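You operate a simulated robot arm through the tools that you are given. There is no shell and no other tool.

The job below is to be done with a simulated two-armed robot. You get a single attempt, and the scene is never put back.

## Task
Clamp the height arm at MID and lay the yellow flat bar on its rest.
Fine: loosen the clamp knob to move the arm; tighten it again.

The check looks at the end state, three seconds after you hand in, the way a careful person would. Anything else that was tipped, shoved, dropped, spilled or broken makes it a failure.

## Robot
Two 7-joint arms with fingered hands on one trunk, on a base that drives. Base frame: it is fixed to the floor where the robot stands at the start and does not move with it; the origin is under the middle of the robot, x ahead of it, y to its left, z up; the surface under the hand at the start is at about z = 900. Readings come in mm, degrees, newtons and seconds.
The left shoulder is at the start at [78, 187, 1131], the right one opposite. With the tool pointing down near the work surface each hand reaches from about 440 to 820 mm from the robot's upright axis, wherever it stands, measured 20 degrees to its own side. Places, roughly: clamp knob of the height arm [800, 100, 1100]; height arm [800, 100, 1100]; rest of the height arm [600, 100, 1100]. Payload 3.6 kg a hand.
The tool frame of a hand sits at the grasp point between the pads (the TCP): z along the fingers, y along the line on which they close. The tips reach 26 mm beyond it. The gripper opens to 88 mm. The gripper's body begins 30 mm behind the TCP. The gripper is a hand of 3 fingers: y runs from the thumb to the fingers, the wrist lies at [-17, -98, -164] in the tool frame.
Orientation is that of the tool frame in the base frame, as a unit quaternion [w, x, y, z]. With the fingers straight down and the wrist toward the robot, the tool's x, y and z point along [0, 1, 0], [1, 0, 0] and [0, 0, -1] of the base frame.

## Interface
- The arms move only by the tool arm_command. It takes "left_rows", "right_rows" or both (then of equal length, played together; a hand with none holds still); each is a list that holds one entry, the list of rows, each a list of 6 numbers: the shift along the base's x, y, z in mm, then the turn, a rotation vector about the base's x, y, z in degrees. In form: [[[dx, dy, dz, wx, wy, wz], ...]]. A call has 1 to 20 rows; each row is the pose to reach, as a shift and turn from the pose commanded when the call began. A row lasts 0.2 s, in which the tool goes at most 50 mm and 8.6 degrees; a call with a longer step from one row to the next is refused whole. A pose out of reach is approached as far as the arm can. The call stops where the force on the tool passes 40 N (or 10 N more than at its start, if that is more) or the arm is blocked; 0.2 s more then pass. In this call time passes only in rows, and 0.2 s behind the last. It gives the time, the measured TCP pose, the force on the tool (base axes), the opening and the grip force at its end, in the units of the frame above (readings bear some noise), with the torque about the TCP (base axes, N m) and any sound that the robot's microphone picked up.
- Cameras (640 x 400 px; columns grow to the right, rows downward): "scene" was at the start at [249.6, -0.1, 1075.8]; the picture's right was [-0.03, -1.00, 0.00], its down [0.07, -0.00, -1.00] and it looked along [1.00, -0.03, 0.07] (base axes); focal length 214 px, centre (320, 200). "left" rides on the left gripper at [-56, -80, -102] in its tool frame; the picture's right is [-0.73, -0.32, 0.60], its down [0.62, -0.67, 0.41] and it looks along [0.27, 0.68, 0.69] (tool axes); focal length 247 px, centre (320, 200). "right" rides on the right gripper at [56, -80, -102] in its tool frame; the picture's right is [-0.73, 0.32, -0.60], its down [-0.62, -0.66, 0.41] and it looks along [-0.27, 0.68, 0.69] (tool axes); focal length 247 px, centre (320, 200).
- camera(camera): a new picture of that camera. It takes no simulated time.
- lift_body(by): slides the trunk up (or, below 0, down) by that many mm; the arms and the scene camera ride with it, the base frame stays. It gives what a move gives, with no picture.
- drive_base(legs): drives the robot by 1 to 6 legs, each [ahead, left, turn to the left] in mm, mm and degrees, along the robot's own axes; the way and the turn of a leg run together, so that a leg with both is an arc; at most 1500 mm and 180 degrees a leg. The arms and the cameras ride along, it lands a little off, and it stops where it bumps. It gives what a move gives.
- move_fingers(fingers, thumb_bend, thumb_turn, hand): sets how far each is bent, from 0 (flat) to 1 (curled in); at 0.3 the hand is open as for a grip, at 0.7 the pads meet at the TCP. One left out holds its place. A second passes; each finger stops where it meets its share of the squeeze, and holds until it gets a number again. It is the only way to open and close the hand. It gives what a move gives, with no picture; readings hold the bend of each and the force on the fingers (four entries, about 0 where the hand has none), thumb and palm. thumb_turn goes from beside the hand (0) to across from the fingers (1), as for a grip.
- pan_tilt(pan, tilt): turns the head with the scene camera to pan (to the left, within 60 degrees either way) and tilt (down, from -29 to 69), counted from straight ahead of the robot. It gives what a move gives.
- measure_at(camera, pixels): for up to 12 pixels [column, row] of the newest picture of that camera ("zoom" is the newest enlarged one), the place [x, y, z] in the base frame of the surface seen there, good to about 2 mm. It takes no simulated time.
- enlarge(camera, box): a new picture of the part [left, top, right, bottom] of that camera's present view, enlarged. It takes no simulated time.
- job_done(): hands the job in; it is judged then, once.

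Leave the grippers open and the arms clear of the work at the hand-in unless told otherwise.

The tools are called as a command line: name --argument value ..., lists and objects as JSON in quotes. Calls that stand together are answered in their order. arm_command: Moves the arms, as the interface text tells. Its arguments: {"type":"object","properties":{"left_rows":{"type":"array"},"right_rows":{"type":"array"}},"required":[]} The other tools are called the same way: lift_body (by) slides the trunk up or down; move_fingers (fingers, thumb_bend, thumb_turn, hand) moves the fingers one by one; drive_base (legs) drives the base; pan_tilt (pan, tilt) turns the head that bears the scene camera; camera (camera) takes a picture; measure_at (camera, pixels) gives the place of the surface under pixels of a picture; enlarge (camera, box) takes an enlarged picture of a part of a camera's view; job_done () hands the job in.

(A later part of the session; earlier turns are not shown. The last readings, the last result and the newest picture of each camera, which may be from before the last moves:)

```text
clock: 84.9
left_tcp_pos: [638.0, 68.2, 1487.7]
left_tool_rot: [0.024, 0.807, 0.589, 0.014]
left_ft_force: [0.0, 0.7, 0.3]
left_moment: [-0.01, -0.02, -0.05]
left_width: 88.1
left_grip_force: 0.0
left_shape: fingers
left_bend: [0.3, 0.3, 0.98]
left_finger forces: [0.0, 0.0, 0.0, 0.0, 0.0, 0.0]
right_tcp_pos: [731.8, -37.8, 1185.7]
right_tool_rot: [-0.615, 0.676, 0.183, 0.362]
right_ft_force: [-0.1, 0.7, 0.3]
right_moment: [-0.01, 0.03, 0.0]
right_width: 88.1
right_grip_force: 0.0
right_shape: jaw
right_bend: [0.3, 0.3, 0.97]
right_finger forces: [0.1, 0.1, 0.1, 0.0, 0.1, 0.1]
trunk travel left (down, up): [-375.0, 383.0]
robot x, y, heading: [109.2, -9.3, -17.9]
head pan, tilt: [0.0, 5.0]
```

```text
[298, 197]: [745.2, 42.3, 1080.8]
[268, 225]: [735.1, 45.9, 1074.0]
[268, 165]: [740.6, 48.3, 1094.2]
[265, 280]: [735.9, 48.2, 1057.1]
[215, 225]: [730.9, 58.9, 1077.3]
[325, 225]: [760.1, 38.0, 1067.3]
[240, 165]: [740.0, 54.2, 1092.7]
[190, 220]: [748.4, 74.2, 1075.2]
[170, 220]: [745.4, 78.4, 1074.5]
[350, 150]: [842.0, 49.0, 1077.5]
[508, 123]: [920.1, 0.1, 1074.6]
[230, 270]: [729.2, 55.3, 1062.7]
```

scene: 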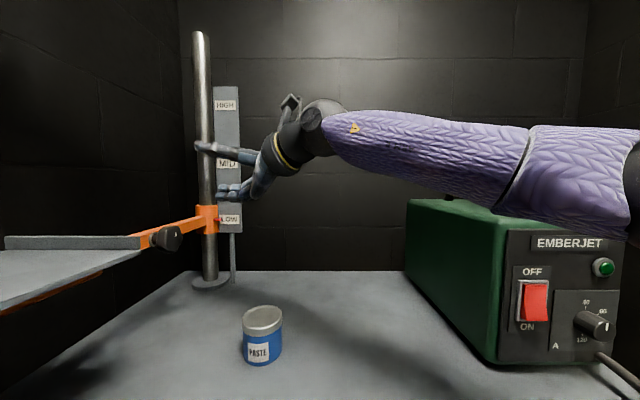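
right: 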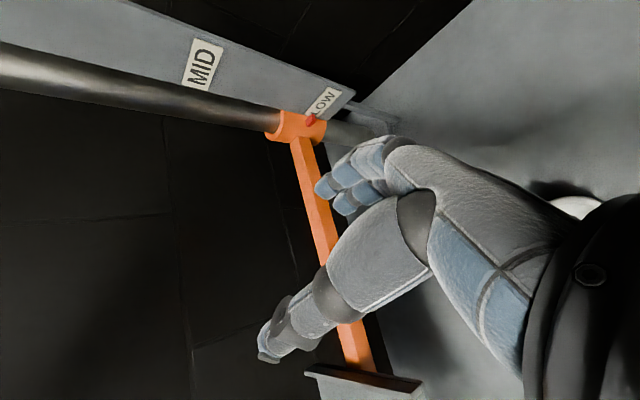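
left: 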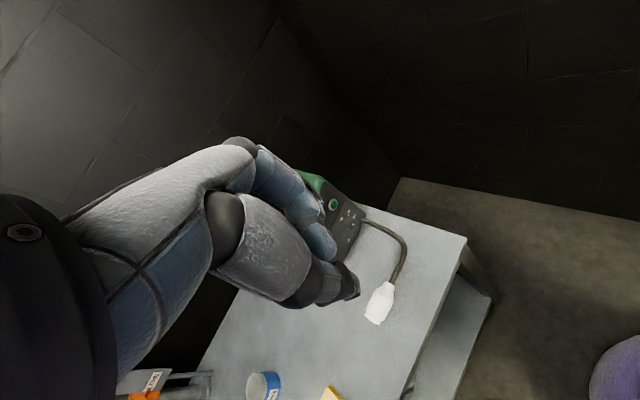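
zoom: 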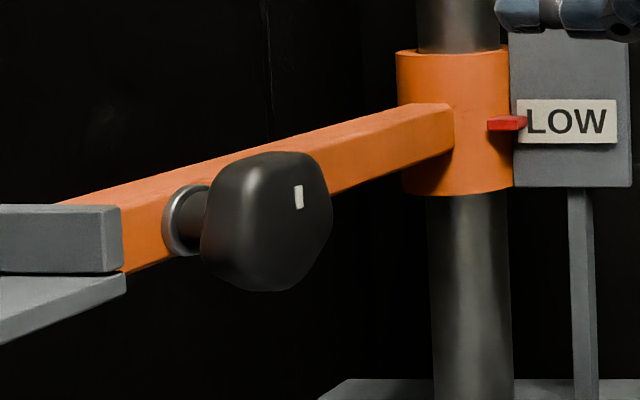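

Knob: axis at about (u 696, z 1075.5), head from v≈268 to 290, and the bar face at v≈303. I'll lower the right hand to face the knob squarely, 75 mm short of it.

arm_command --right_rows '[[[-2.5, 2.5, -27.5, -0.25, 0.1, -0.65], [-5, 5, -55, -0.5, 0.15, -1.3], [-7.5, 7.5, -82.5, -0.75, 0.2, -1.95], [-10, 10, -110, -1, 0.3, -2.6]]]'

camera --camera "right"

enlarge --camera "scene" --box '[120, 150, 320, 280]'

```text
clock: 85.9
left_tcp_pos: [638.8, 67.3, 1488.3]
left_tool_rot: [0.024, 0.808, 0.589, 0.014]
left_ft_force: [0.4, -1.1, -0.1]
left_moment: [0.01, -0.01, 0.0]
left_width: 88.3
left_grip_force: 0.1
left_shape: fingers
left_bend: [0.3, 0.3, 0.98]
left_finger forces: [0.1, 0.1, 0.0, 0.1, 0.0, 0.0]
right_tcp_pos: [722.0, -29.1, 1074.9]
right_tool_rot: [-0.601, 0.686, 0.168, 0.374]
right_ft_force: [0.1, 0.2, 0.2]
right_moment: [0.01, -0.04, -0.03]
right_width: 88.0
right_grip_force: 0.1
right_shape: jaw
right_bend: [0.3, 0.3, 0.97]
right_finger forces: [0.0, 0.1, 0.0, 0.0, 0.1, 0.0]
trunk travel left (down, up): [-375.0, 383.0]
robot x, y, heading: [114.0, -13.3, -17.5]
head pan, tilt: [0.0, 5.0]
```

```text
taken
```

right: 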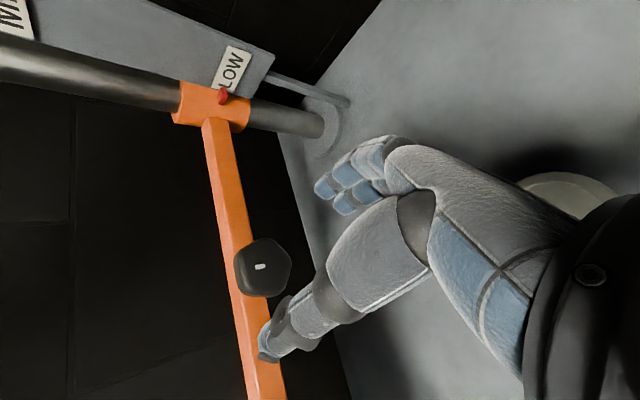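

```text
3.08 times, centred on (220, 215) of scene
```

zoom: 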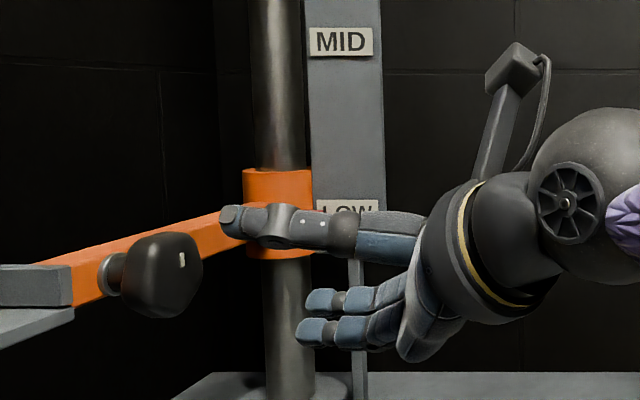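

The thumb is above and the fingers below, on the knob's axis. I'll check the knob centre with the right camera, plus the thumb and finger tips.

measure_at --camera "right" --pixels '[[260, 267], [275, 255], [245, 262], [255, 290], [285, 275], [262, 243], [235, 300], [262, 350], [270, 335], [325, 188], [340, 205], [250, 360]]'

measure_at --camera "zoom" --pixels '[[228, 215], [260, 222], [320, 300], [305, 332], [180, 260], [150, 300], [160, 240], [200, 270]]'

```text
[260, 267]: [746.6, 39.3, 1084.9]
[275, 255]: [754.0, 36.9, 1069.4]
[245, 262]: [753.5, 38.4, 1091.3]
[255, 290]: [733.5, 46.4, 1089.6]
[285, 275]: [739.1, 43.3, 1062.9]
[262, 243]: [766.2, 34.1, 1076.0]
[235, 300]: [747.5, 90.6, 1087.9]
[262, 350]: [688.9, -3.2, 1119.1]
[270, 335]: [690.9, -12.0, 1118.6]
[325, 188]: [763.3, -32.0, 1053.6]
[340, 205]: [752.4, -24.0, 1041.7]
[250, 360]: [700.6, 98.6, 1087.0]
```

```text
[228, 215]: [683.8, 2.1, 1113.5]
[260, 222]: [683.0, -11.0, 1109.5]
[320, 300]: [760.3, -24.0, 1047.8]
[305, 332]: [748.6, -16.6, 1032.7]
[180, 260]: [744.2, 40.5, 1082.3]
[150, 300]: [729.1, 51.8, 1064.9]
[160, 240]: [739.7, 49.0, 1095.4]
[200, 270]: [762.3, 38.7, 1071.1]
```

Refined knob centre: u 699, z 1077, face v 267, with the mark pointing up. I'll advance 77 mm along the knob axis so the pads straddle the head.

arm_command --right_rows '[[[6.5, 18, 0.5, 0, 0, 0], [13, 36, 1, 0, 0, 0], [18.4, 51, 1.5, 0, 0, 0], [22.3, 62, 2, 0, 0, 0], [26.2, 72.5, 2, 0, 0, 0]]]'

camera --camera "right"

enlarge --camera "scene" --box '[100, 160, 260, 280]'

```text
clock: 87.1
left_tcp_pos: [639.5, 66.7, 1488.2]
left_tool_rot: [0.023, 0.807, 0.589, 0.013]
left_ft_force: [-0.3, 0.0, 0.2]
left_moment: [-0.02, 0.0, 0.02]
left_width: 88.0
left_grip_force: 0.1
left_shape: fingers
left_bend: [0.3, 0.3, 0.98]
left_finger forces: [0.0, 0.0, 0.1, 0.0, 0.1, 0.1]
right_tcp_pos: [747.5, 42.9, 1077.7]
right_tool_rot: [-0.602, 0.686, 0.167, 0.373]
right_ft_force: [-0.1, 0.2, -0.1]
right_moment: [0.03, 0.01, -0.03]
right_width: 87.8
right_grip_force: 0.1
right_shape: jaw
right_bend: [0.3, 0.3, 0.97]
right_finger forces: [0.0, 0.0, 0.0, 0.0, 0.0, 0.0]
trunk travel left (down, up): [-375.0, 383.0]
robot x, y, heading: [115.9, -8.0, -17.9]
head pan, tilt: [0.0, 5.0]
```

```text
taken
```

right: 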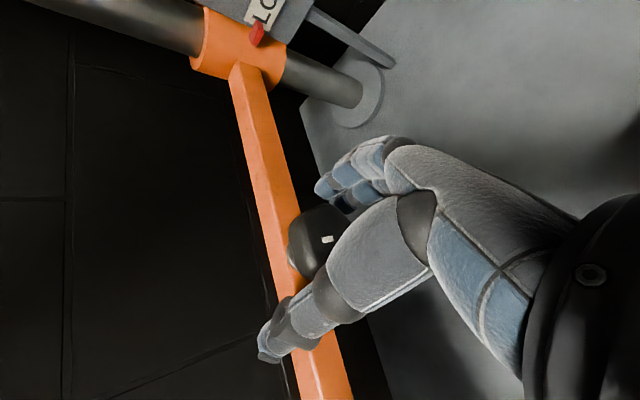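

```text
3.33 times, centred on (180, 220) of scene
```

zoom: 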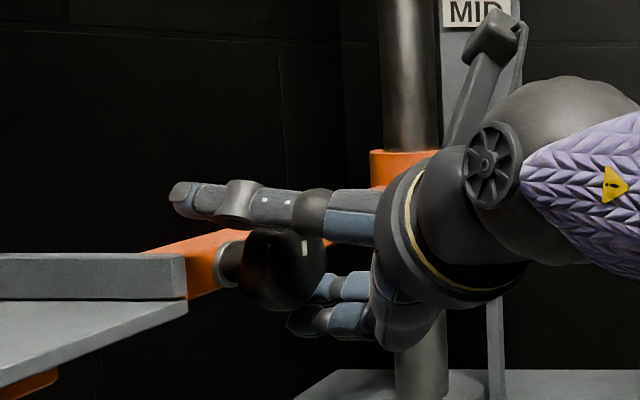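

The hand straddles the knob with no contact. I'll close the fingers and thumb on it.

move_fingers --hand "right" --fingers 0.75 --thumb_bend 0.75

camera --camera "right"

enlarge --camera "scene" --box '[100, 160, 260, 280]'

```text
clock: 88.1
left_tcp_pos: [638.8, 66.9, 1488.5]
left_tool_rot: [0.022, 0.807, 0.59, 0.013]
left_ft_force: [0.8, 0.5, -0.5]
left_moment: [0.02, 0.0, 0.01]
left_width: 88.0
left_grip_force: 0.1
left_shape: fingers
left_bend: [0.3, 0.3, 0.98]
left_finger forces: [0.0, 0.0, 0.0, 0.0, 0.1, 0.0]
right_tcp_pos: [748.1, 42.8, 1077.1]
right_tool_rot: [-0.601, 0.686, 0.168, 0.373]
right_ft_force: [6.0, 2.2, -4.3]
right_moment: [-0.12, -0.17, -0.15]
right_width: 35.1
right_grip_force: 21.3
right_shape: fingers
right_bend: [0.56, 0.58, 0.97]
right_finger forces: [9.6, 15.6, 0.1, 0.0, 17.9, 0.2]
trunk travel left (down, up): [-375.0, 383.0]
robot x, y, heading: [112.1, -9.7, -18.0]
head pan, tilt: [0.0, 5.0]
```

```text
taken
```

right: 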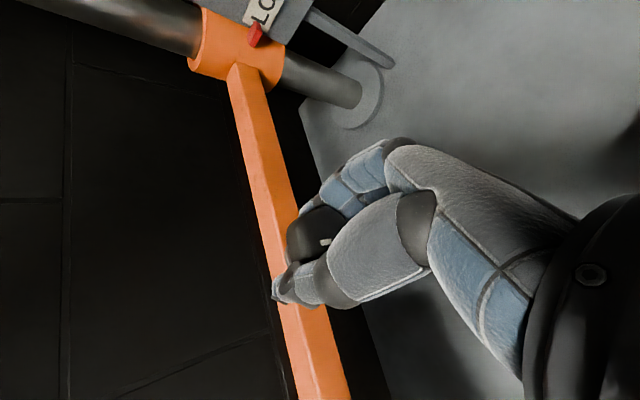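

```text
3.33 times, centred on (180, 220) of scene
```

zoom: 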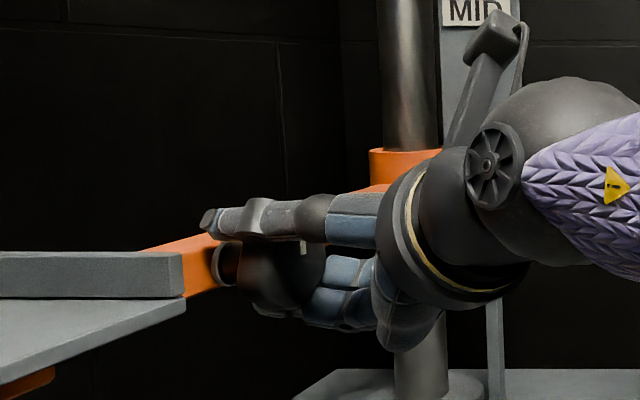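

The knob is held (35 mm, about 21 N). I'll turn it in the loosening direction (counter-clockwise seen from the front), a first 34°.

arm_command --right_rows '[[[0, 0, 0, -2.6, -8.1, 0], [0, 0, 0, -5.2, -16.2, 0], [0, 0, 0, -7.8, -24.3, 0], [0, 0, 0, -10.4, -32.4, 0]]]'

camera --camera "right"

enlarge --camera "scene" --box '[100, 160, 260, 280]'

```text
clock: 89.1
left_tcp_pos: [639.5, 67.0, 1488.8]
left_tool_rot: [0.023, 0.807, 0.59, 0.013]
left_ft_force: [-1.2, -0.4, -0.2]
left_moment: [0.01, 0.03, 0.01]
left_width: 88.1
left_grip_force: 0.0
left_shape: fingers
left_bend: [0.3, 0.3, 0.98]
left_finger forces: [0.0, 0.0, 0.0, 0.0, 0.0, 0.0]
right_tcp_pos: [749.0, 42.8, 1075.4]
right_tool_rot: [-0.466, 0.605, 0.363, 0.534]
right_ft_force: [3.3, -0.6, -5.9]
right_moment: [-0.06, 0.09, -0.03]
right_width: 34.6
right_grip_force: 20.3
right_shape: fingers
right_bend: [0.56, 0.59, 0.96]
right_finger forces: [9.1, 13.2, 0.0, 0.0, 18.1, 0.1]
trunk travel left (down, up): [-375.0, 383.0]
robot x, y, heading: [115.8, -13.5, -17.9]
head pan, tilt: [0.0, 5.0]
```

```text
taken
```

right: 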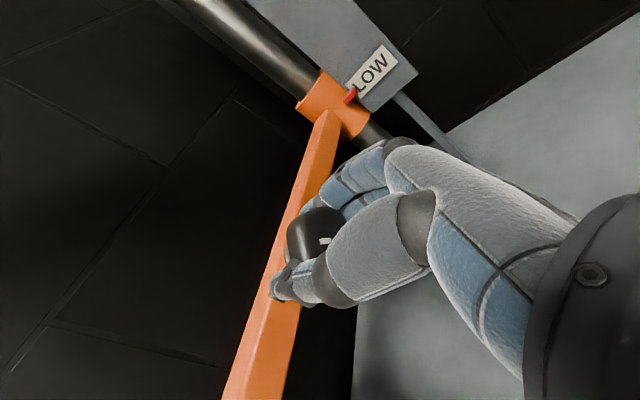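

```text
3.33 times, centred on (180, 220) of scene
```

zoom: 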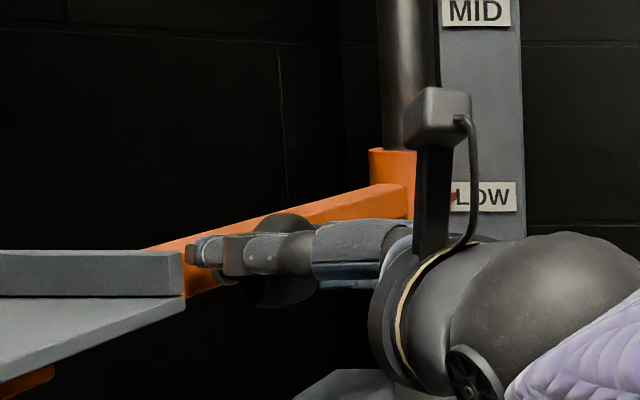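

The knob turns with the hand (mark unchanged relative to it) with little torque. The arm is still at LOW. Another 34°.

arm_command --right_rows '[[[0, 0, 0, -2.6, -8.1, 0], [0, 0, 0, -5.2, -16.2, 0], [0, 0, 0, -7.8, -24.3, 0], [0, 0, 0, -10.4, -32.4, 0]]]'

camera --camera "right"

enlarge --camera "scene" --box '[100, 160, 260, 280]'

```text
clock: 90.1
left_tcp_pos: [642.6, 69.2, 1486.6]
left_tool_rot: [0.023, 0.807, 0.59, 0.013]
left_ft_force: [0.0, -0.2, -0.2]
left_moment: [0.02, 0.03, 0.04]
left_width: 88.2
left_grip_force: 0.0
left_shape: fingers
left_bend: [0.3, 0.3, 0.98]
left_finger forces: [0.1, 0.0, 0.0, 0.0, 0.0, 0.0]
right_tcp_pos: [746.5, 43.3, 1079.8]
right_tool_rot: [-0.291, 0.474, 0.525, 0.644]
right_ft_force: [19.5, 9.0, -1.6]
right_moment: [0.01, 0.1, -0.15]
right_width: 34.5
right_grip_force: 22.4
right_shape: fingers
right_bend: [0.55, 0.6, 0.96]
right_finger forces: [10.2, 19.8, 0.0, 0.0, 13.9, 0.1]
right hand out of reach, approached as far as the arm can: row 4
trunk travel left (down, up): [-375.0, 383.0]
robot x, y, heading: [110.1, -11.1, -17.9]
head pan, tilt: [0.0, 5.0]
```

```text
taken
```

right: 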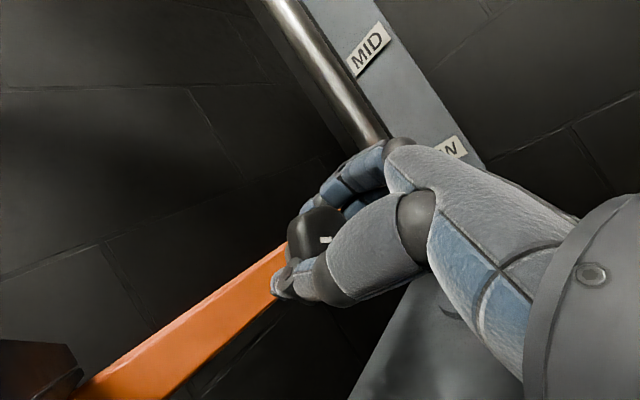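

```text
3.33 times, centred on (180, 220) of scene
```

zoom: 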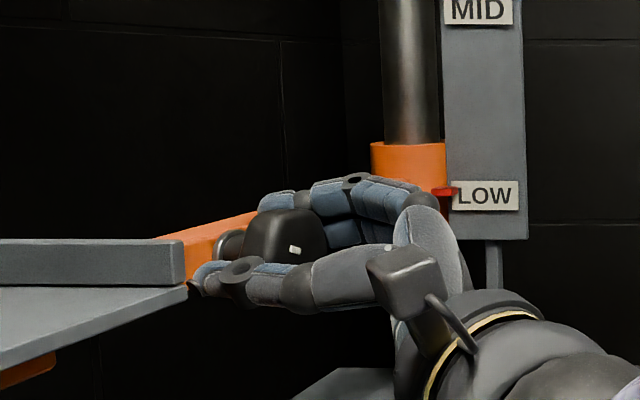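

The collar seems to have shifted slightly with the hand, which suggests the clamp is already loosening. I'll measure the pointer and knob heights.

measure_at --camera "zoom" --pixels '[[443, 191], [484, 194], [408, 160], [293, 250], [280, 225], [100, 260], [210, 240], [408, 145]]'

```text
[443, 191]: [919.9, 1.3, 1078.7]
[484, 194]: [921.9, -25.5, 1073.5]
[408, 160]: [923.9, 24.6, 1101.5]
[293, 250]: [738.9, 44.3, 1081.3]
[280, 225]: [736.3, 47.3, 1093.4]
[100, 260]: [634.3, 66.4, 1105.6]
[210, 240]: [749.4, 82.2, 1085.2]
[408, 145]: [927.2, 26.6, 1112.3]
```

The pointer moved up about 4 mm with the hand, with almost no vertical load on it. I'll test whether the arm is free by lifting 20 mm.

arm_command --right_rows '[[[0, 0, 7, 0, 0, 0], [0, 0, 14, 0, 0, 0], [0, 0, 20, 0, 0, 0]]]'

enlarge --camera "scene" --box '[100, 160, 260, 280]'

measure_at --camera "zoom" --pixels '[[443, 180], [443, 190], [100, 250], [484, 194]]'

```text
clock: 90.9
left_tcp_pos: [641.8, 69.9, 1486.7]
left_tool_rot: [0.023, 0.808, 0.589, 0.013]
left_ft_force: [0.0, -0.4, 0.0]
left_moment: [0.01, 0.01, -0.02]
left_width: 88.3
left_grip_force: 0.0
left_shape: fingers
left_bend: [0.3, 0.3, 0.98]
left_finger forces: [0.0, 0.1, 0.0, 0.1, 0.1, 0.1]
right_tcp_pos: [746.5, 43.0, 1099.3]
right_tool_rot: [-0.291, 0.474, 0.524, 0.645]
right_ft_force: [17.3, 9.5, -4.8]
right_moment: [-0.04, 0.04, -0.13]
right_width: 35.1
right_grip_force: 21.9
right_shape: fingers
right_bend: [0.55, 0.59, 0.97]
right_finger forces: [6.2, 22.8, 0.0, 0.0, 16.1, 0.0]
trunk travel left (down, up): [-375.0, 383.0]
robot x, y, heading: [113.4, -15.4, -17.9]
head pan, tilt: [0.0, 5.0]
```

```text
3.33 times, centred on (180, 220) of scene
```

zoom: 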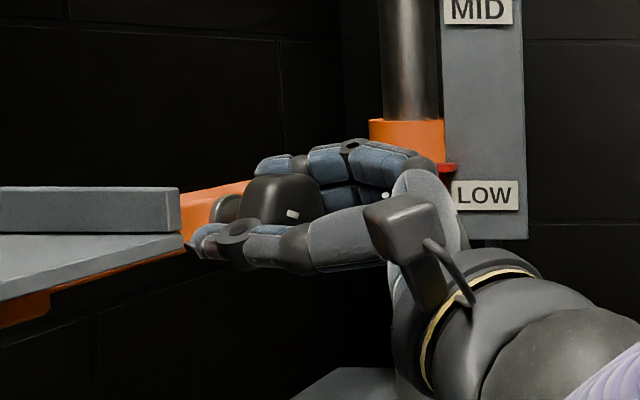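

```text
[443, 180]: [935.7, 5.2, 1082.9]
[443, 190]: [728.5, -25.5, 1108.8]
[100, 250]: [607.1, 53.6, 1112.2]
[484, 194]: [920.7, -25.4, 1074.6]
```

The arm slides freely with the hand and pulls down only about 5 N. I'll lift it the rest of the way toward MID, another 110 mm first.

arm_command --right_rows '[[[0, 0, 16, 0, 0, 0], [0, 0, 32, 0, 0, 0], [0, 0, 48, 0, 0, 0], [0, 0, 64, 0, 0, 0], [0, 0, 80, 0, 0, 0], [0, 0, 96, 0, 0, 0], [0, 0, 110, 0, 0, 0]]]'

enlarge --camera "scene" --box '[100, 100, 260, 220]'

```text
clock: 92.5
left_tcp_pos: [642.0, 68.5, 1486.5]
left_tool_rot: [0.022, 0.807, 0.59, 0.013]
left_ft_force: [-0.2, 0.3, -0.4]
left_moment: [0.0, 0.01, 0.0]
left_width: 88.0
left_grip_force: 0.0
left_shape: fingers
left_bend: [0.3, 0.3, 0.98]
left_finger forces: [0.0, 0.1, 0.1, 0.0, 0.0, 0.0]
right_tcp_pos: [746.3, 41.6, 1208.9]
right_tool_rot: [-0.292, 0.473, 0.524, 0.645]
right_ft_force: [15.0, 10.8, -3.9]
right_moment: [-0.09, 0.01, -0.05]
right_width: 34.8
right_grip_force: 21.6
right_shape: fingers
right_bend: [0.55, 0.59, 0.97]
right_finger forces: [5.6, 22.3, 0.0, 0.0, 15.7, 0.1]
trunk travel left (down, up): [-375.0, 383.0]
robot x, y, heading: [110.9, -11.2, -17.9]
head pan, tilt: [0.0, 5.0]
```

```text
3.33 times, centred on (180, 160) of scene
```

zoom: 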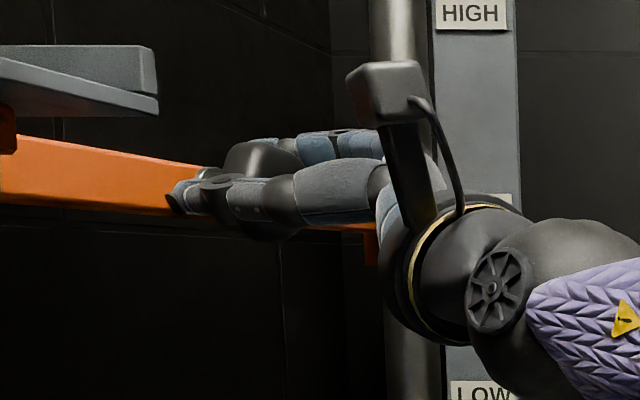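

The arm is near MID but the hand hides the pointer from here. I'll look through the right camera.

camera --camera "right"

camera --camera "left"

camera --camera "scene"

```text
taken
```

right: 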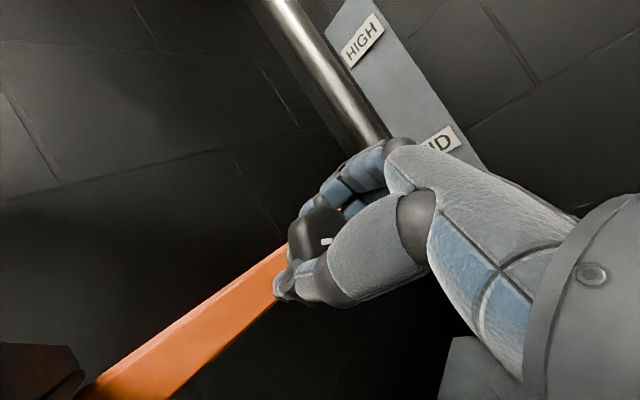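

```text
taken
```

left: 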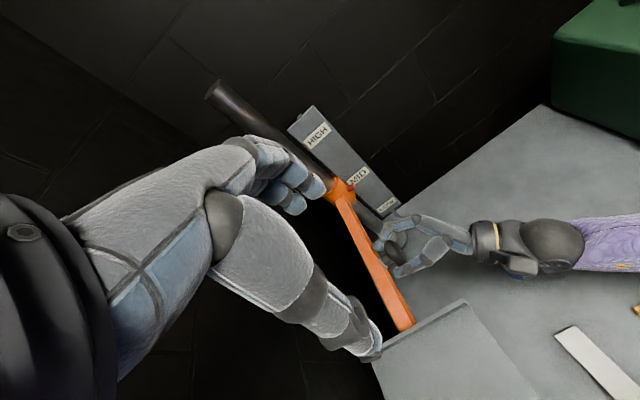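

```text
taken
```

scene: 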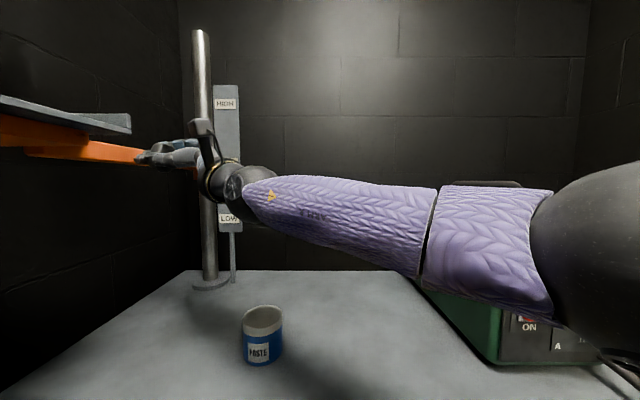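

The left camera sees the collar and pointer beside MID. I'll enlarge there and measure.

enlarge --camera "left" --box '[290, 100, 420, 230]'

```text
3.08 times, centred on (355, 165) of left
```

zoom: 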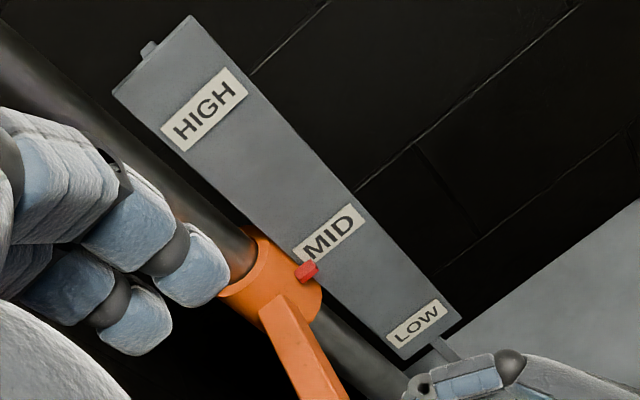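

measure_at --camera "zoom" --pixels '[[302, 273], [309, 270], [305, 266], [329, 233], [345, 225], [310, 250], [416, 323], [205, 110], [240, 280], [255, 240], [352, 208], [302, 262]]'

```text
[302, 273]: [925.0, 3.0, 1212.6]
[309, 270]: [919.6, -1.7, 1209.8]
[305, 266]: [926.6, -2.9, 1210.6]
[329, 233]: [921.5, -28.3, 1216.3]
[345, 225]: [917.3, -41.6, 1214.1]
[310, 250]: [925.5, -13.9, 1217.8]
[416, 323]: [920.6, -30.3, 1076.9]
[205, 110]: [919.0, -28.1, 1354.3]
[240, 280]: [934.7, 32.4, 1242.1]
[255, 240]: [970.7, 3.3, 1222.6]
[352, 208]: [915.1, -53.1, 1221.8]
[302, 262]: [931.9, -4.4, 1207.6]
```

The pointer sits about 7 mm below the MID label's centre, which agrees with the hand height. I'll lift 7 mm more.

arm_command --right_rows '[[[0, 0, 4, 0, 0, 0], [0, 0, 7, 0, 0, 0], [0, 0, 7, 0, 0, 0]]]'

enlarge --camera "left" --box '[310, 140, 400, 220]'

measure_at --camera "zoom" --pixels '[[290, 200], [300, 190], [280, 200], [340, 150], [360, 140]]'

```text
clock: 93.3
left_tcp_pos: [641.6, 68.7, 1486.0]
left_tool_rot: [0.024, 0.808, 0.589, 0.013]
left_ft_force: [-0.5, -0.2, -0.2]
left_moment: [0.01, 0.0, 0.02]
left_width: 88.3
left_grip_force: 0.1
left_shape: fingers
left_bend: [0.3, 0.3, 0.98]
left_finger forces: [0.1, 0.0, 0.1, 0.1, 0.0, 0.0]
right_tcp_pos: [746.2, 41.9, 1213.9]
right_tool_rot: [-0.292, 0.474, 0.524, 0.644]
right_ft_force: [11.9, 8.3, -6.8]
right_moment: [-0.06, 0.02, -0.09]
right_width: 35.1
right_grip_force: 21.0
right_shape: fingers
right_bend: [0.55, 0.59, 0.97]
right_finger forces: [5.0, 20.9, 0.0, 0.0, 16.5, 0.0]
trunk travel left (down, up): [-375.0, 383.0]
robot x, y, heading: [110.1, -7.0, -18.0]
head pan, tilt: [0.0, 5.0]
```

```text
5.00 times, centred on (355, 180) of left
```

zoom: 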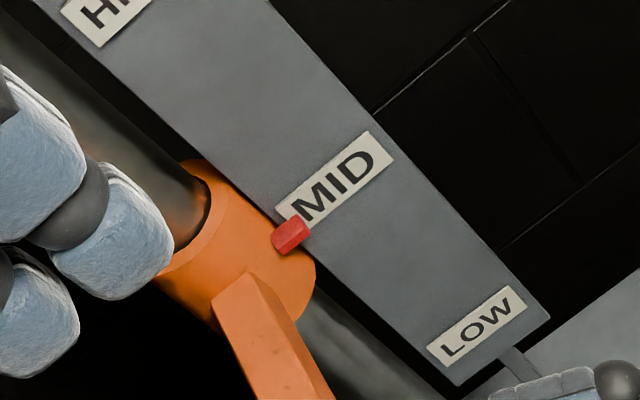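

```text
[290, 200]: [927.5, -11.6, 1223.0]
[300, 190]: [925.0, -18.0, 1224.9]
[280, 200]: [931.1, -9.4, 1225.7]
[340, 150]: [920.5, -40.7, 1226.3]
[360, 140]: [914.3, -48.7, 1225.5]
```

measure_at --camera "zoom" --pixels '[[291, 235], [285, 240], [300, 228], [290, 225], [283, 245], [335, 182], [300, 208], [375, 155], [475, 325], [296, 240], [303, 235], [278, 237]]'

```text
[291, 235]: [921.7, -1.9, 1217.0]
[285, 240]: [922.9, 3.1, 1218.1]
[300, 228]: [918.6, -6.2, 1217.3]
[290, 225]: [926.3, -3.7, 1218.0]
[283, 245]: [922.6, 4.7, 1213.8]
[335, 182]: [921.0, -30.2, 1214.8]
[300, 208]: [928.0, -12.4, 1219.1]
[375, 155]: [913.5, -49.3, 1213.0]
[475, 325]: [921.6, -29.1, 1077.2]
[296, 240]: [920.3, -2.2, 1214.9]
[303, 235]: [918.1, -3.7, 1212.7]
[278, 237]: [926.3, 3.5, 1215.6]
```

The pointer is level with MID's centre (both about 1214.5–1215). Now I'll tighten by turning the knob back clockwise 68° while holding the height.

arm_command --right_rows '[[[0, 0, 0, 2.6, 8.1, 0], [0, 0, 0, 5.2, 16.2, 0], [0, 0, 0, 7.8, 24.3, 0], [0, 0, 0, 10.4, 32.4, 0], [0, 0, 0, 13, 40.5, 0], [0, 0, 0, 15.6, 48.6, 0], [0, 0, 0, 18.2, 56.7, 0], [0, 0, 0, 20.8, 64.8, 0]]]'

camera --camera "right"

enlarge --camera "left" --box '[310, 140, 400, 220]'

```text
clock: 95.1
left_tcp_pos: [644.2, 70.6, 1485.8]
left_tool_rot: [0.024, 0.807, 0.59, 0.011]
left_ft_force: [-0.2, -0.2, -0.5]
left_moment: [0.01, 0.01, 0.01]
left_width: 88.1
left_grip_force: 0.0
left_shape: fingers
left_bend: [0.3, 0.3, 0.98]
left_finger forces: [0.1, 0.0, 0.0, 0.1, 0.1, 0.1]
right_tcp_pos: [747.2, 43.4, 1215.1]
right_tool_rot: [-0.602, 0.687, 0.168, 0.371]
right_ft_force: [24.0, 15.2, -1.3]
right_moment: [0.08, -0.56, -0.05]
right_width: 34.3
right_grip_force: 26.0
right_shape: fingers
right_bend: [0.55, 0.61, 0.97]
right_finger forces: [14.7, 21.9, 0.1, 0.0, 14.6, 0.0]
trunk travel left (down, up): [-375.0, 383.0]
robot x, y, heading: [110.6, -10.0, -17.7]
head pan, tilt: [0.0, 5.0]
```

```text
taken
```

right: 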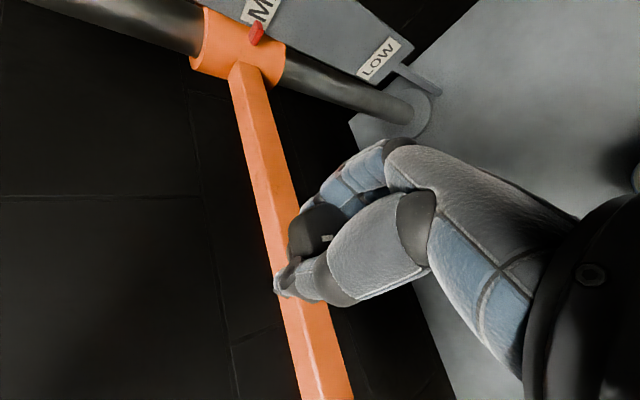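

```text
5.00 times, centred on (355, 180) of left
```

zoom: 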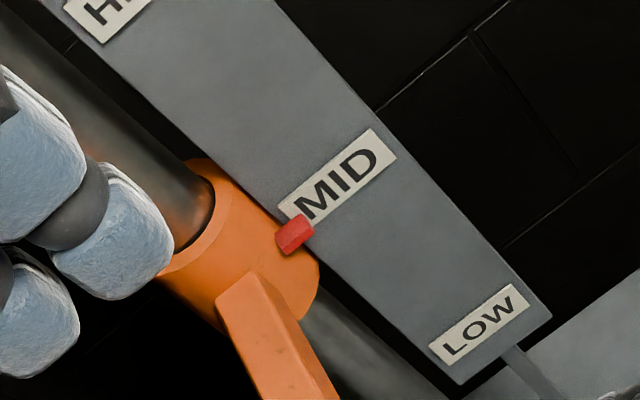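

Torque is building (-0.56 N·m), so it's tightening. I'll turn a further 17° to make it firm.

arm_command --right_rows '[[[0, 0, 0, 2.6, 8.1, 0], [0, 0, 0, 5.2, 16.2, 0], [0, 0, 0, 5.2, 16.2, 0]]]'

camera --camera "right"

```text
clock: 95.9
left_tcp_pos: [642.9, 69.8, 1486.4]
left_tool_rot: [0.023, 0.807, 0.59, 0.013]
left_ft_force: [0.2, 0.0, -0.3]
left_moment: [-0.05, 0.0, -0.02]
left_width: 87.9
left_grip_force: 0.0
left_shape: fingers
left_bend: [0.3, 0.3, 0.98]
left_finger forces: [0.1, 0.0, 0.0, 0.0, 0.0, 0.0]
right_tcp_pos: [747.3, 42.0, 1214.8]
right_tool_rot: [-0.65, 0.704, 0.064, 0.278]
right_ft_force: [22.3, 10.2, 0.9]
right_moment: [-0.11, -0.74, -0.25]
right_width: 36.5
right_grip_force: 23.9
right_shape: fingers
right_bend: [0.55, 0.59, 1.0]
right_finger forces: [19.0, 11.7, 0.0, 0.0, 16.7, 0.1]
trunk travel left (down, up): [-375.0, 383.0]
robot x, y, heading: [110.2, -12.4, -18.0]
head pan, tilt: [0.0, 5.0]
```

```text
taken
```

right: 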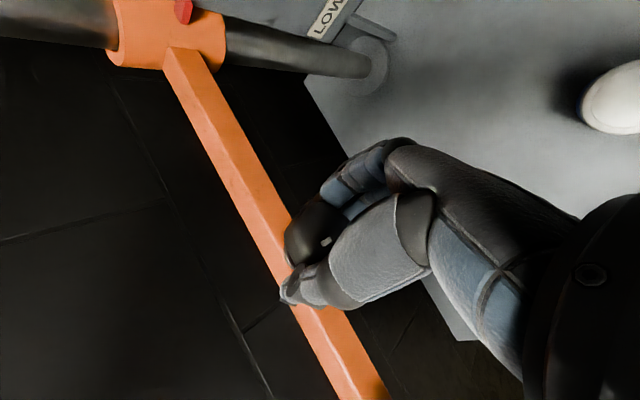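

The knob now slips in the hand at about 0.74 N·m, so it's tight. I'll release it and check the mark and pointer.

move_fingers --hand "right" --fingers 0.3 --thumb_bend 0.3

camera --camera "right"

enlarge --camera "left" --box '[310, 140, 400, 220]'

```text
clock: 96.9
left_tcp_pos: [637.2, 68.0, 1488.3]
left_tool_rot: [0.024, 0.807, 0.59, 0.014]
left_ft_force: [-0.1, -0.1, 0.2]
left_moment: [0.0, 0.02, 0.01]
left_width: 88.0
left_grip_force: 0.0
left_shape: fingers
left_bend: [0.3, 0.3, 0.98]
left_finger forces: [0.0, 0.1, 0.1, 0.1, 0.1, 0.1]
right_tcp_pos: [744.5, 42.1, 1215.4]
right_tool_rot: [-0.65, 0.704, 0.066, 0.279]
right_ft_force: [0.5, 0.6, -0.3]
right_moment: [0.02, 0.02, 0.01]
right_width: 88.0
right_grip_force: 0.1
right_shape: fingers
right_bend: [0.3, 0.3, 0.98]
right_finger forces: [0.0, 0.1, 0.0, 0.0, 0.0, 0.0]
trunk travel left (down, up): [-375.0, 383.0]
robot x, y, heading: [108.9, -14.4, -17.6]
head pan, tilt: [0.0, 5.0]
```

```text
taken
```

right: 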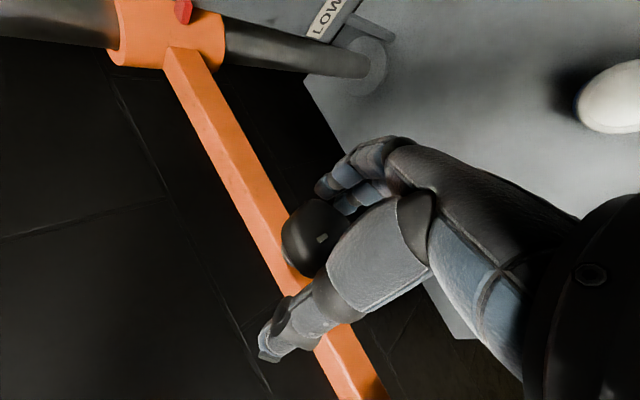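

```text
5.00 times, centred on (355, 180) of left
```

zoom: 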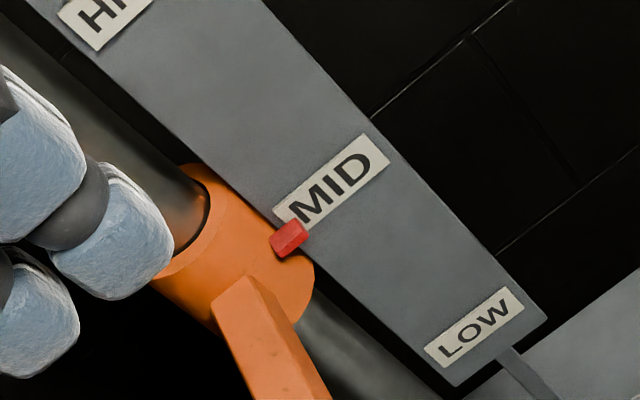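

The arm holds at MID with the hand open. I'll back the right hand off along the knob axis and compare the mark with the start.

arm_command --right_rows '[[[-6, -19, 0, 0, 0, 0], [-12, -38, 0, 0, 0, 0], [-18.5, -57, 0, 0, 0, 0], [-24.5, -76, 0, 0, 0, 0]]]'

enlarge --camera "right" --box '[100, 0, 340, 320]'

enlarge --camera "scene" --box '[100, 80, 260, 200]'

```text
clock: 97.9
left_tcp_pos: [638.0, 66.4, 1488.2]
left_tool_rot: [0.023, 0.808, 0.589, 0.015]
left_ft_force: [0.2, -0.6, -0.4]
left_moment: [0.0, 0.02, 0.01]
left_width: 87.9
left_grip_force: 0.1
left_shape: fingers
left_bend: [0.3, 0.3, 0.98]
left_finger forces: [0.0, 0.0, 0.0, 0.0, 0.0, 0.1]
right_tcp_pos: [720.6, -36.9, 1215.4]
right_tool_rot: [-0.65, 0.704, 0.064, 0.279]
right_ft_force: [-0.9, -0.7, -0.6]
right_moment: [-0.02, -0.01, -0.01]
right_width: 88.1
right_grip_force: 0.0
right_shape: fingers
right_bend: [0.3, 0.3, 0.98]
right_finger forces: [0.0, 0.0, 0.1, 0.1, 0.0, 0.1]
trunk travel left (down, up): [-375.0, 383.0]
robot x, y, heading: [114.4, -11.9, -17.5]
head pan, tilt: [0.0, 5.0]
```

```text
1.25 times, centred on (220, 160) of right
```

zoom: 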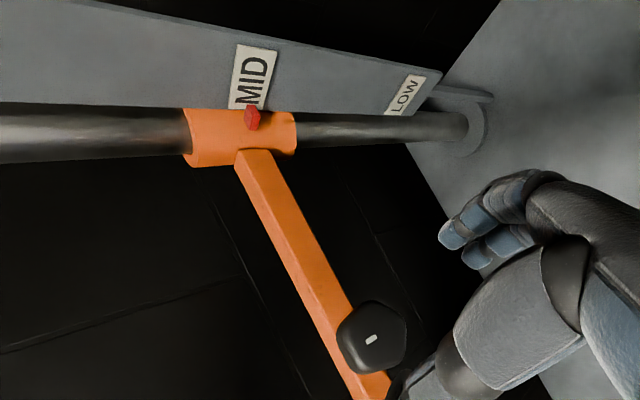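

```text
3.33 times, centred on (180, 140) of scene
```

zoom: 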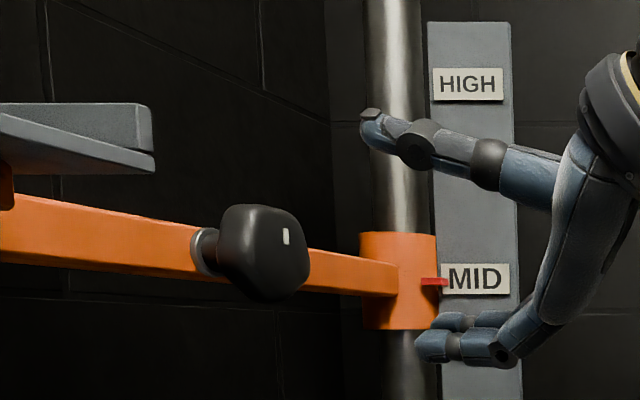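

Pointer at MID and the knob's mark is upright as at the start. I'll measure pointer against label from this view too.

measure_at --camera "zoom" --pixels '[[425, 282], [435, 282], [428, 279], [475, 278], [450, 278], [500, 278], [475, 266], [475, 292], [468, 84], [288, 237]]'

enlarge --camera "scene" --box '[190, 135, 230, 165]'

```text
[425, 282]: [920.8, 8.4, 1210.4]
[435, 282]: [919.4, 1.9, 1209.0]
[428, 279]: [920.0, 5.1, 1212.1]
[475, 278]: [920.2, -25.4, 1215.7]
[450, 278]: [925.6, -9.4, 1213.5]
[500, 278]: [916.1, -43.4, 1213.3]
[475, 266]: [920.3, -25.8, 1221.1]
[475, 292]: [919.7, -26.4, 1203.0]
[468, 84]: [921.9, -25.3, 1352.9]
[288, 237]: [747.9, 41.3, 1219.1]
```

```text
13.33 times, centred on (210, 150) of scene
```

zoom: 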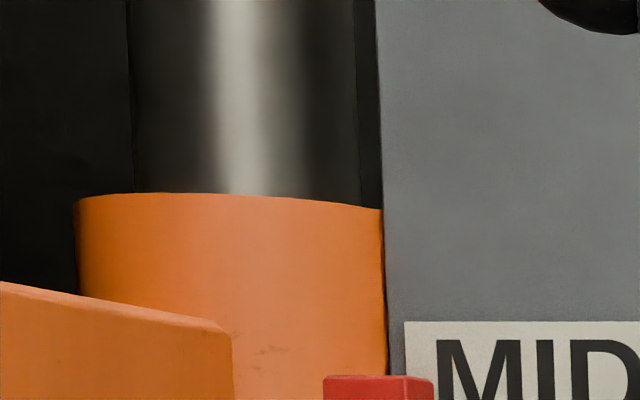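

enlarge --camera "scene" --box '[196, 148, 244, 178]'

```text
13.33 times, centred on (220, 163) of scene
```

zoom: 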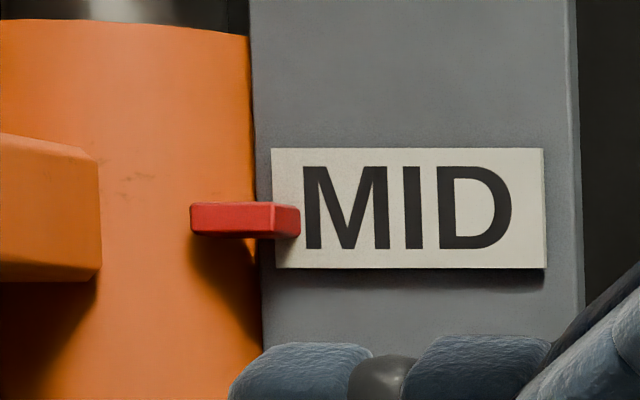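

Pointer and label agree within about 2 mm, just as they did at LOW, so the arm is clamped at MID. Next is the yellow bar. I'll move the right hand 80 mm away from the stand sideways first.

arm_command --right_rows '[[[-8, -25, 0, 0, 0, 0], [-16, -50, 0, 0, 0, 0], [-24.5, -76, 0, 0, 0, 0]]]'

drive_base --legs '[[-200, 0, 0]]'

camera --camera "scene"

```text
clock: 98.7
left_tcp_pos: [638.0, 65.5, 1488.2]
left_tool_rot: [0.023, 0.807, 0.589, 0.014]
left_ft_force: [-0.5, -1.0, -0.4]
left_moment: [-0.02, 0.01, 0.0]
left_width: 88.1
left_grip_force: 0.1
left_shape: fingers
left_bend: [0.3, 0.3, 0.98]
left_finger forces: [0.1, 0.0, 0.0, 0.1, 0.1, 0.1]
right_tcp_pos: [695.9, -113.3, 1215.6]
right_tool_rot: [-0.651, 0.703, 0.064, 0.279]
right_ft_force: [-0.2, -1.9, 1.3]
right_moment: [-0.01, 0.0, 0.02]
right_width: 87.9
right_grip_force: 0.0
right_shape: fingers
right_bend: [0.3, 0.3, 0.98]
right_finger forces: [0.0, 0.0, 0.0, 0.1, 0.0, 0.1]
trunk travel left (down, up): [-375.0, 383.0]
robot x, y, heading: [107.0, -12.8, -17.7]
head pan, tilt: [0.0, 5.0]
```

```text
clock: 100.3
left_tcp_pos: [443.3, 131.0, 1487.7]
left_tool_rot: [0.024, 0.808, 0.589, 0.015]
left_ft_force: [-0.2, -0.8, -0.3]
left_moment: [-0.01, -0.04, 0.0]
left_width: 88.2
left_grip_force: 0.2
left_shape: fingers
left_bend: [0.3, 0.3, 0.98]
left_finger forces: [0.0, 0.0, 0.0, 0.0, 0.1, 0.0]
right_tcp_pos: [500.0, -48.8, 1217.5]
right_tool_rot: [-0.65, 0.704, 0.066, 0.28]
right_ft_force: [-0.3, 0.2, 0.2]
right_moment: [-0.01, -0.02, -0.02]
right_width: 87.9
right_grip_force: 0.1
right_shape: fingers
right_bend: [0.3, 0.3, 0.98]
right_finger forces: [0.0, 0.0, 0.0, 0.0, 0.0, 0.0]
trunk travel left (down, up): [-375.0, 383.0]
robot x, y, heading: [-84.8, 48.8, -17.7]
head pan, tilt: [0.0, 5.0]
```

```text
taken
```

scene: 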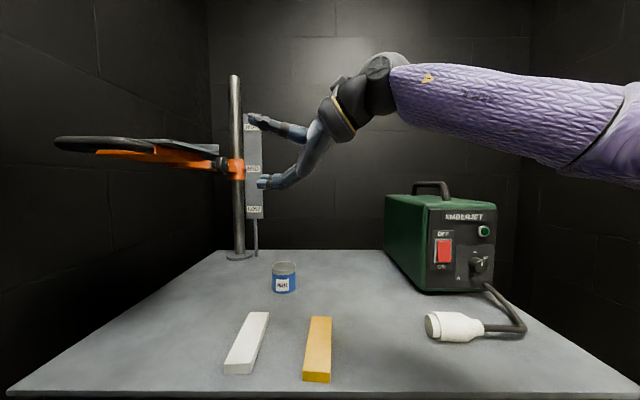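

The arm stands clamped at MID. Now I'll reposition for the bar: right 145, forward 112, then turn left 18°.

drive_base --legs '[[0, -145, 0], [112, 0, 0], [0, 0, 18]]'

pan_tilt --pan 0 --tilt 30

camera --camera "scene"

```text
clock: 103.4
left_tcp_pos: [457.0, 115.4, 1488.5]
left_tool_rot: [0.022, 0.707, 0.707, 0.018]
left_ft_force: [0.2, 0.2, -0.1]
left_moment: [0.0, 0.01, -0.01]
left_width: 87.9
left_grip_force: 0.0
left_shape: fingers
left_bend: [0.3, 0.3, 0.98]
left_finger forces: [0.1, 0.1, 0.1, 0.0, 0.1, 0.1]
right_tcp_pos: [566.1, -38.8, 1216.1]
right_tool_rot: [0.685, -0.685, -0.173, -0.176]
right_ft_force: [-0.1, -0.3, 0.2]
right_moment: [-0.02, -0.02, -0.02]
right_width: 88.0
right_grip_force: 0.0
right_shape: fingers
right_bend: [0.3, 0.3, 0.98]
right_finger forces: [0.0, 0.1, 0.0, 0.0, 0.0, 0.0]
trunk travel left (down, up): [-375.0, 383.0]
robot x, y, heading: [-24.7, -119.2, 0.1]
head pan, tilt: [0.0, 5.0]
```

```text
clock: 104.3
left_tcp_pos: [456.3, 114.3, 1488.4]
left_tool_rot: [0.021, 0.707, 0.706, 0.018]
left_ft_force: [0.6, -0.6, -1.0]
left_moment: [0.02, 0.0, -0.02]
left_width: 88.1
left_grip_force: 0.2
left_shape: fingers
left_bend: [0.3, 0.3, 0.98]
left_finger forces: [0.0, 0.1, 0.0, 0.0, 0.0, 0.0]
right_tcp_pos: [565.5, -38.7, 1216.0]
right_tool_rot: [0.685, -0.685, -0.173, -0.176]
right_ft_force: [-0.6, -0.3, 0.0]
right_moment: [-0.01, 0.04, 0.01]
right_width: 88.2
right_grip_force: 0.1
right_shape: fingers
right_bend: [0.3, 0.3, 0.98]
right_finger forces: [0.1, 0.0, 0.0, 0.1, 0.0, 0.1]
trunk travel left (down, up): [-375.0, 383.0]
robot x, y, heading: [-18.1, -120.4, 0.0]
head pan, tilt: [0.0, 30.0]
```

```text
taken
```

scene: 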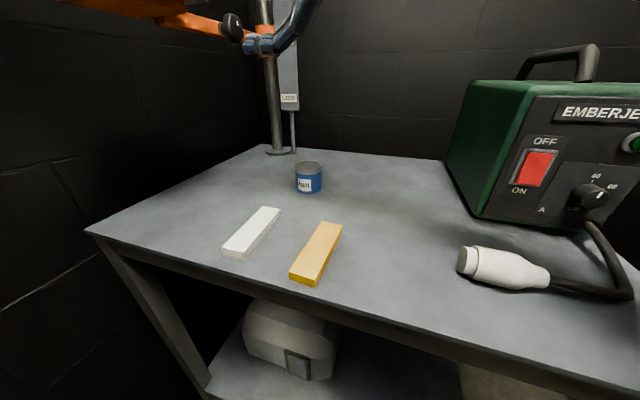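

I'm facing the bar now. I'll measure its corners precisely.

enlarge --camera "scene" --box '[270, 200, 370, 300]'

```text
4.00 times, centred on (320, 250) of scene
```

zoom: 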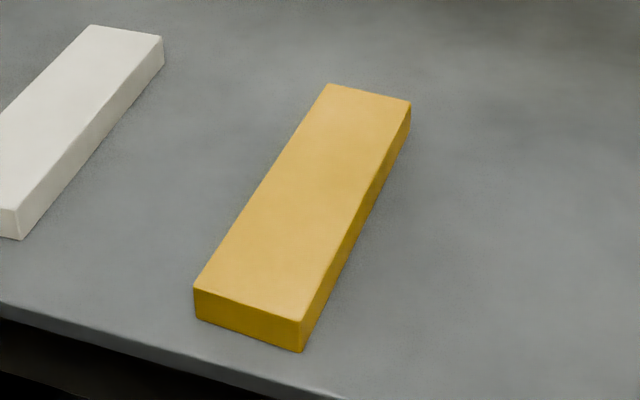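

measure_at --camera "zoom" --pixels '[[330, 88], [406, 105], [297, 317], [200, 289], [302, 205], [198, 316], [300, 346], [410, 125], [352, 200], [252, 190], [160, 60], [20, 235]]'

```text
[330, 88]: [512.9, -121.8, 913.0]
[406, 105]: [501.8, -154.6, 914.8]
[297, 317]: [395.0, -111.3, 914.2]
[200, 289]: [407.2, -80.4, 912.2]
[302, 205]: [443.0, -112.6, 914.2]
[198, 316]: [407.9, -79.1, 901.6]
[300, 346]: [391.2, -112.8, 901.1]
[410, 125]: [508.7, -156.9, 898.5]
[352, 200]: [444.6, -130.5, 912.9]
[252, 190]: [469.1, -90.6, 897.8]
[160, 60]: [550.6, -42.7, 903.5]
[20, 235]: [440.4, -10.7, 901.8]
```

The bar's centre is about (455, -118), yaw -22°, 35 mm wide. I'll bring the right hand over it in stages, first rolling the hand level while backing up a little.

arm_command --right_rows '[[[-8, -7.6, 4, 0, -7.6, 0], [-16.5, -15, 8.5, 0, -15.2, 0], [-25, -23, 13, 0, -22.9, 0], [-33, -30.5, 17, 0, -30.5, 0], [-41, -38, 21, 0, -38.1, 0], [-49.5, -46, 25.5, 0, -45.7, 0], [-58, -53, 30, 0, -53.4, 0], [-66, -61, 34, 0, -61, 0]]]'

arm_command --right_rows '[[[-4, -2, -4, -8.2, 0, 0], [-8, -4, -8, -16.4, 0, 0], [-12, -6, -12, -24.5, 0, 0], [-16, -8, -16, -32.7, 0, 0], [-20, -10, -20, -40.9, 0, 0], [-24, -12, -25, -49.1, 0, 0], [-28, -14, -30, -57.3, 0, 0], [-32, -16, -35, -65.5, 0, 0], [-36, -18, -40, -73.6, 0, 0], [-40, -20, -45, -81.8, 0, 0], [-45, -20, -50, -90, 0, 0]]]'

camera --camera "scene"

```text
clock: 106.1
left_tcp_pos: [456.1, 113.5, 1488.7]
left_tool_rot: [0.022, 0.707, 0.707, 0.017]
left_ft_force: [-0.1, -0.3, -0.1]
left_moment: [0.01, 0.0, -0.02]
left_width: 88.3
left_grip_force: 0.1
left_shape: fingers
left_bend: [0.3, 0.3, 0.98]
left_finger forces: [0.0, 0.1, 0.1, 0.1, 0.0, 0.1]
right_tcp_pos: [499.8, -100.9, 1249.6]
right_tool_rot: [0.502, -0.5, -0.498, -0.5]
right_ft_force: [-0.6, 0.3, 0.2]
right_moment: [0.0, -0.03, 0.02]
right_width: 88.2
right_grip_force: 0.2
right_shape: fingers
right_bend: [0.3, 0.3, 0.98]
right_finger forces: [0.0, 0.0, 0.1, 0.1, 0.1, 0.0]
trunk travel left (down, up): [-375.0, 383.0]
robot x, y, heading: [-21.8, -117.9, -0.0]
head pan, tilt: [0.0, 30.0]
```

```text
clock: 108.5
left_tcp_pos: [456.3, 114.2, 1488.3]
left_tool_rot: [0.02, 0.707, 0.707, 0.018]
left_ft_force: [-0.6, -0.4, 0.0]
left_moment: [0.0, -0.01, 0.0]
left_width: 88.3
left_grip_force: 0.1
left_shape: fingers
left_bend: [0.3, 0.3, 0.98]
left_finger forces: [0.0, 0.0, 0.0, 0.1, 0.1, 0.0]
right_tcp_pos: [454.9, -119.9, 1199.6]
right_tool_rot: [-0.001, 0.71, 0.705, 0.001]
right_ft_force: [0.8, 0.0, 0.3]
right_moment: [-0.01, 0.01, 0.0]
right_width: 88.1
right_grip_force: 0.0
right_shape: fingers
right_bend: [0.3, 0.3, 0.98]
right_finger forces: [0.0, 0.1, 0.0, 0.0, 0.0, 0.0]
trunk travel left (down, up): [-375.0, 383.0]
robot x, y, heading: [-23.2, -120.2, -0.0]
head pan, tilt: [0.0, 30.0]
```

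```text
taken
```

scene: 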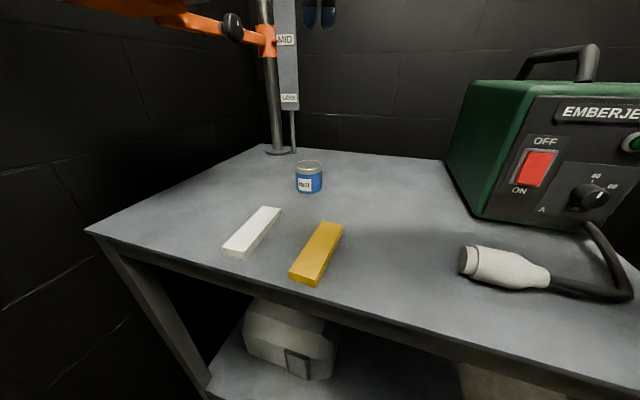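

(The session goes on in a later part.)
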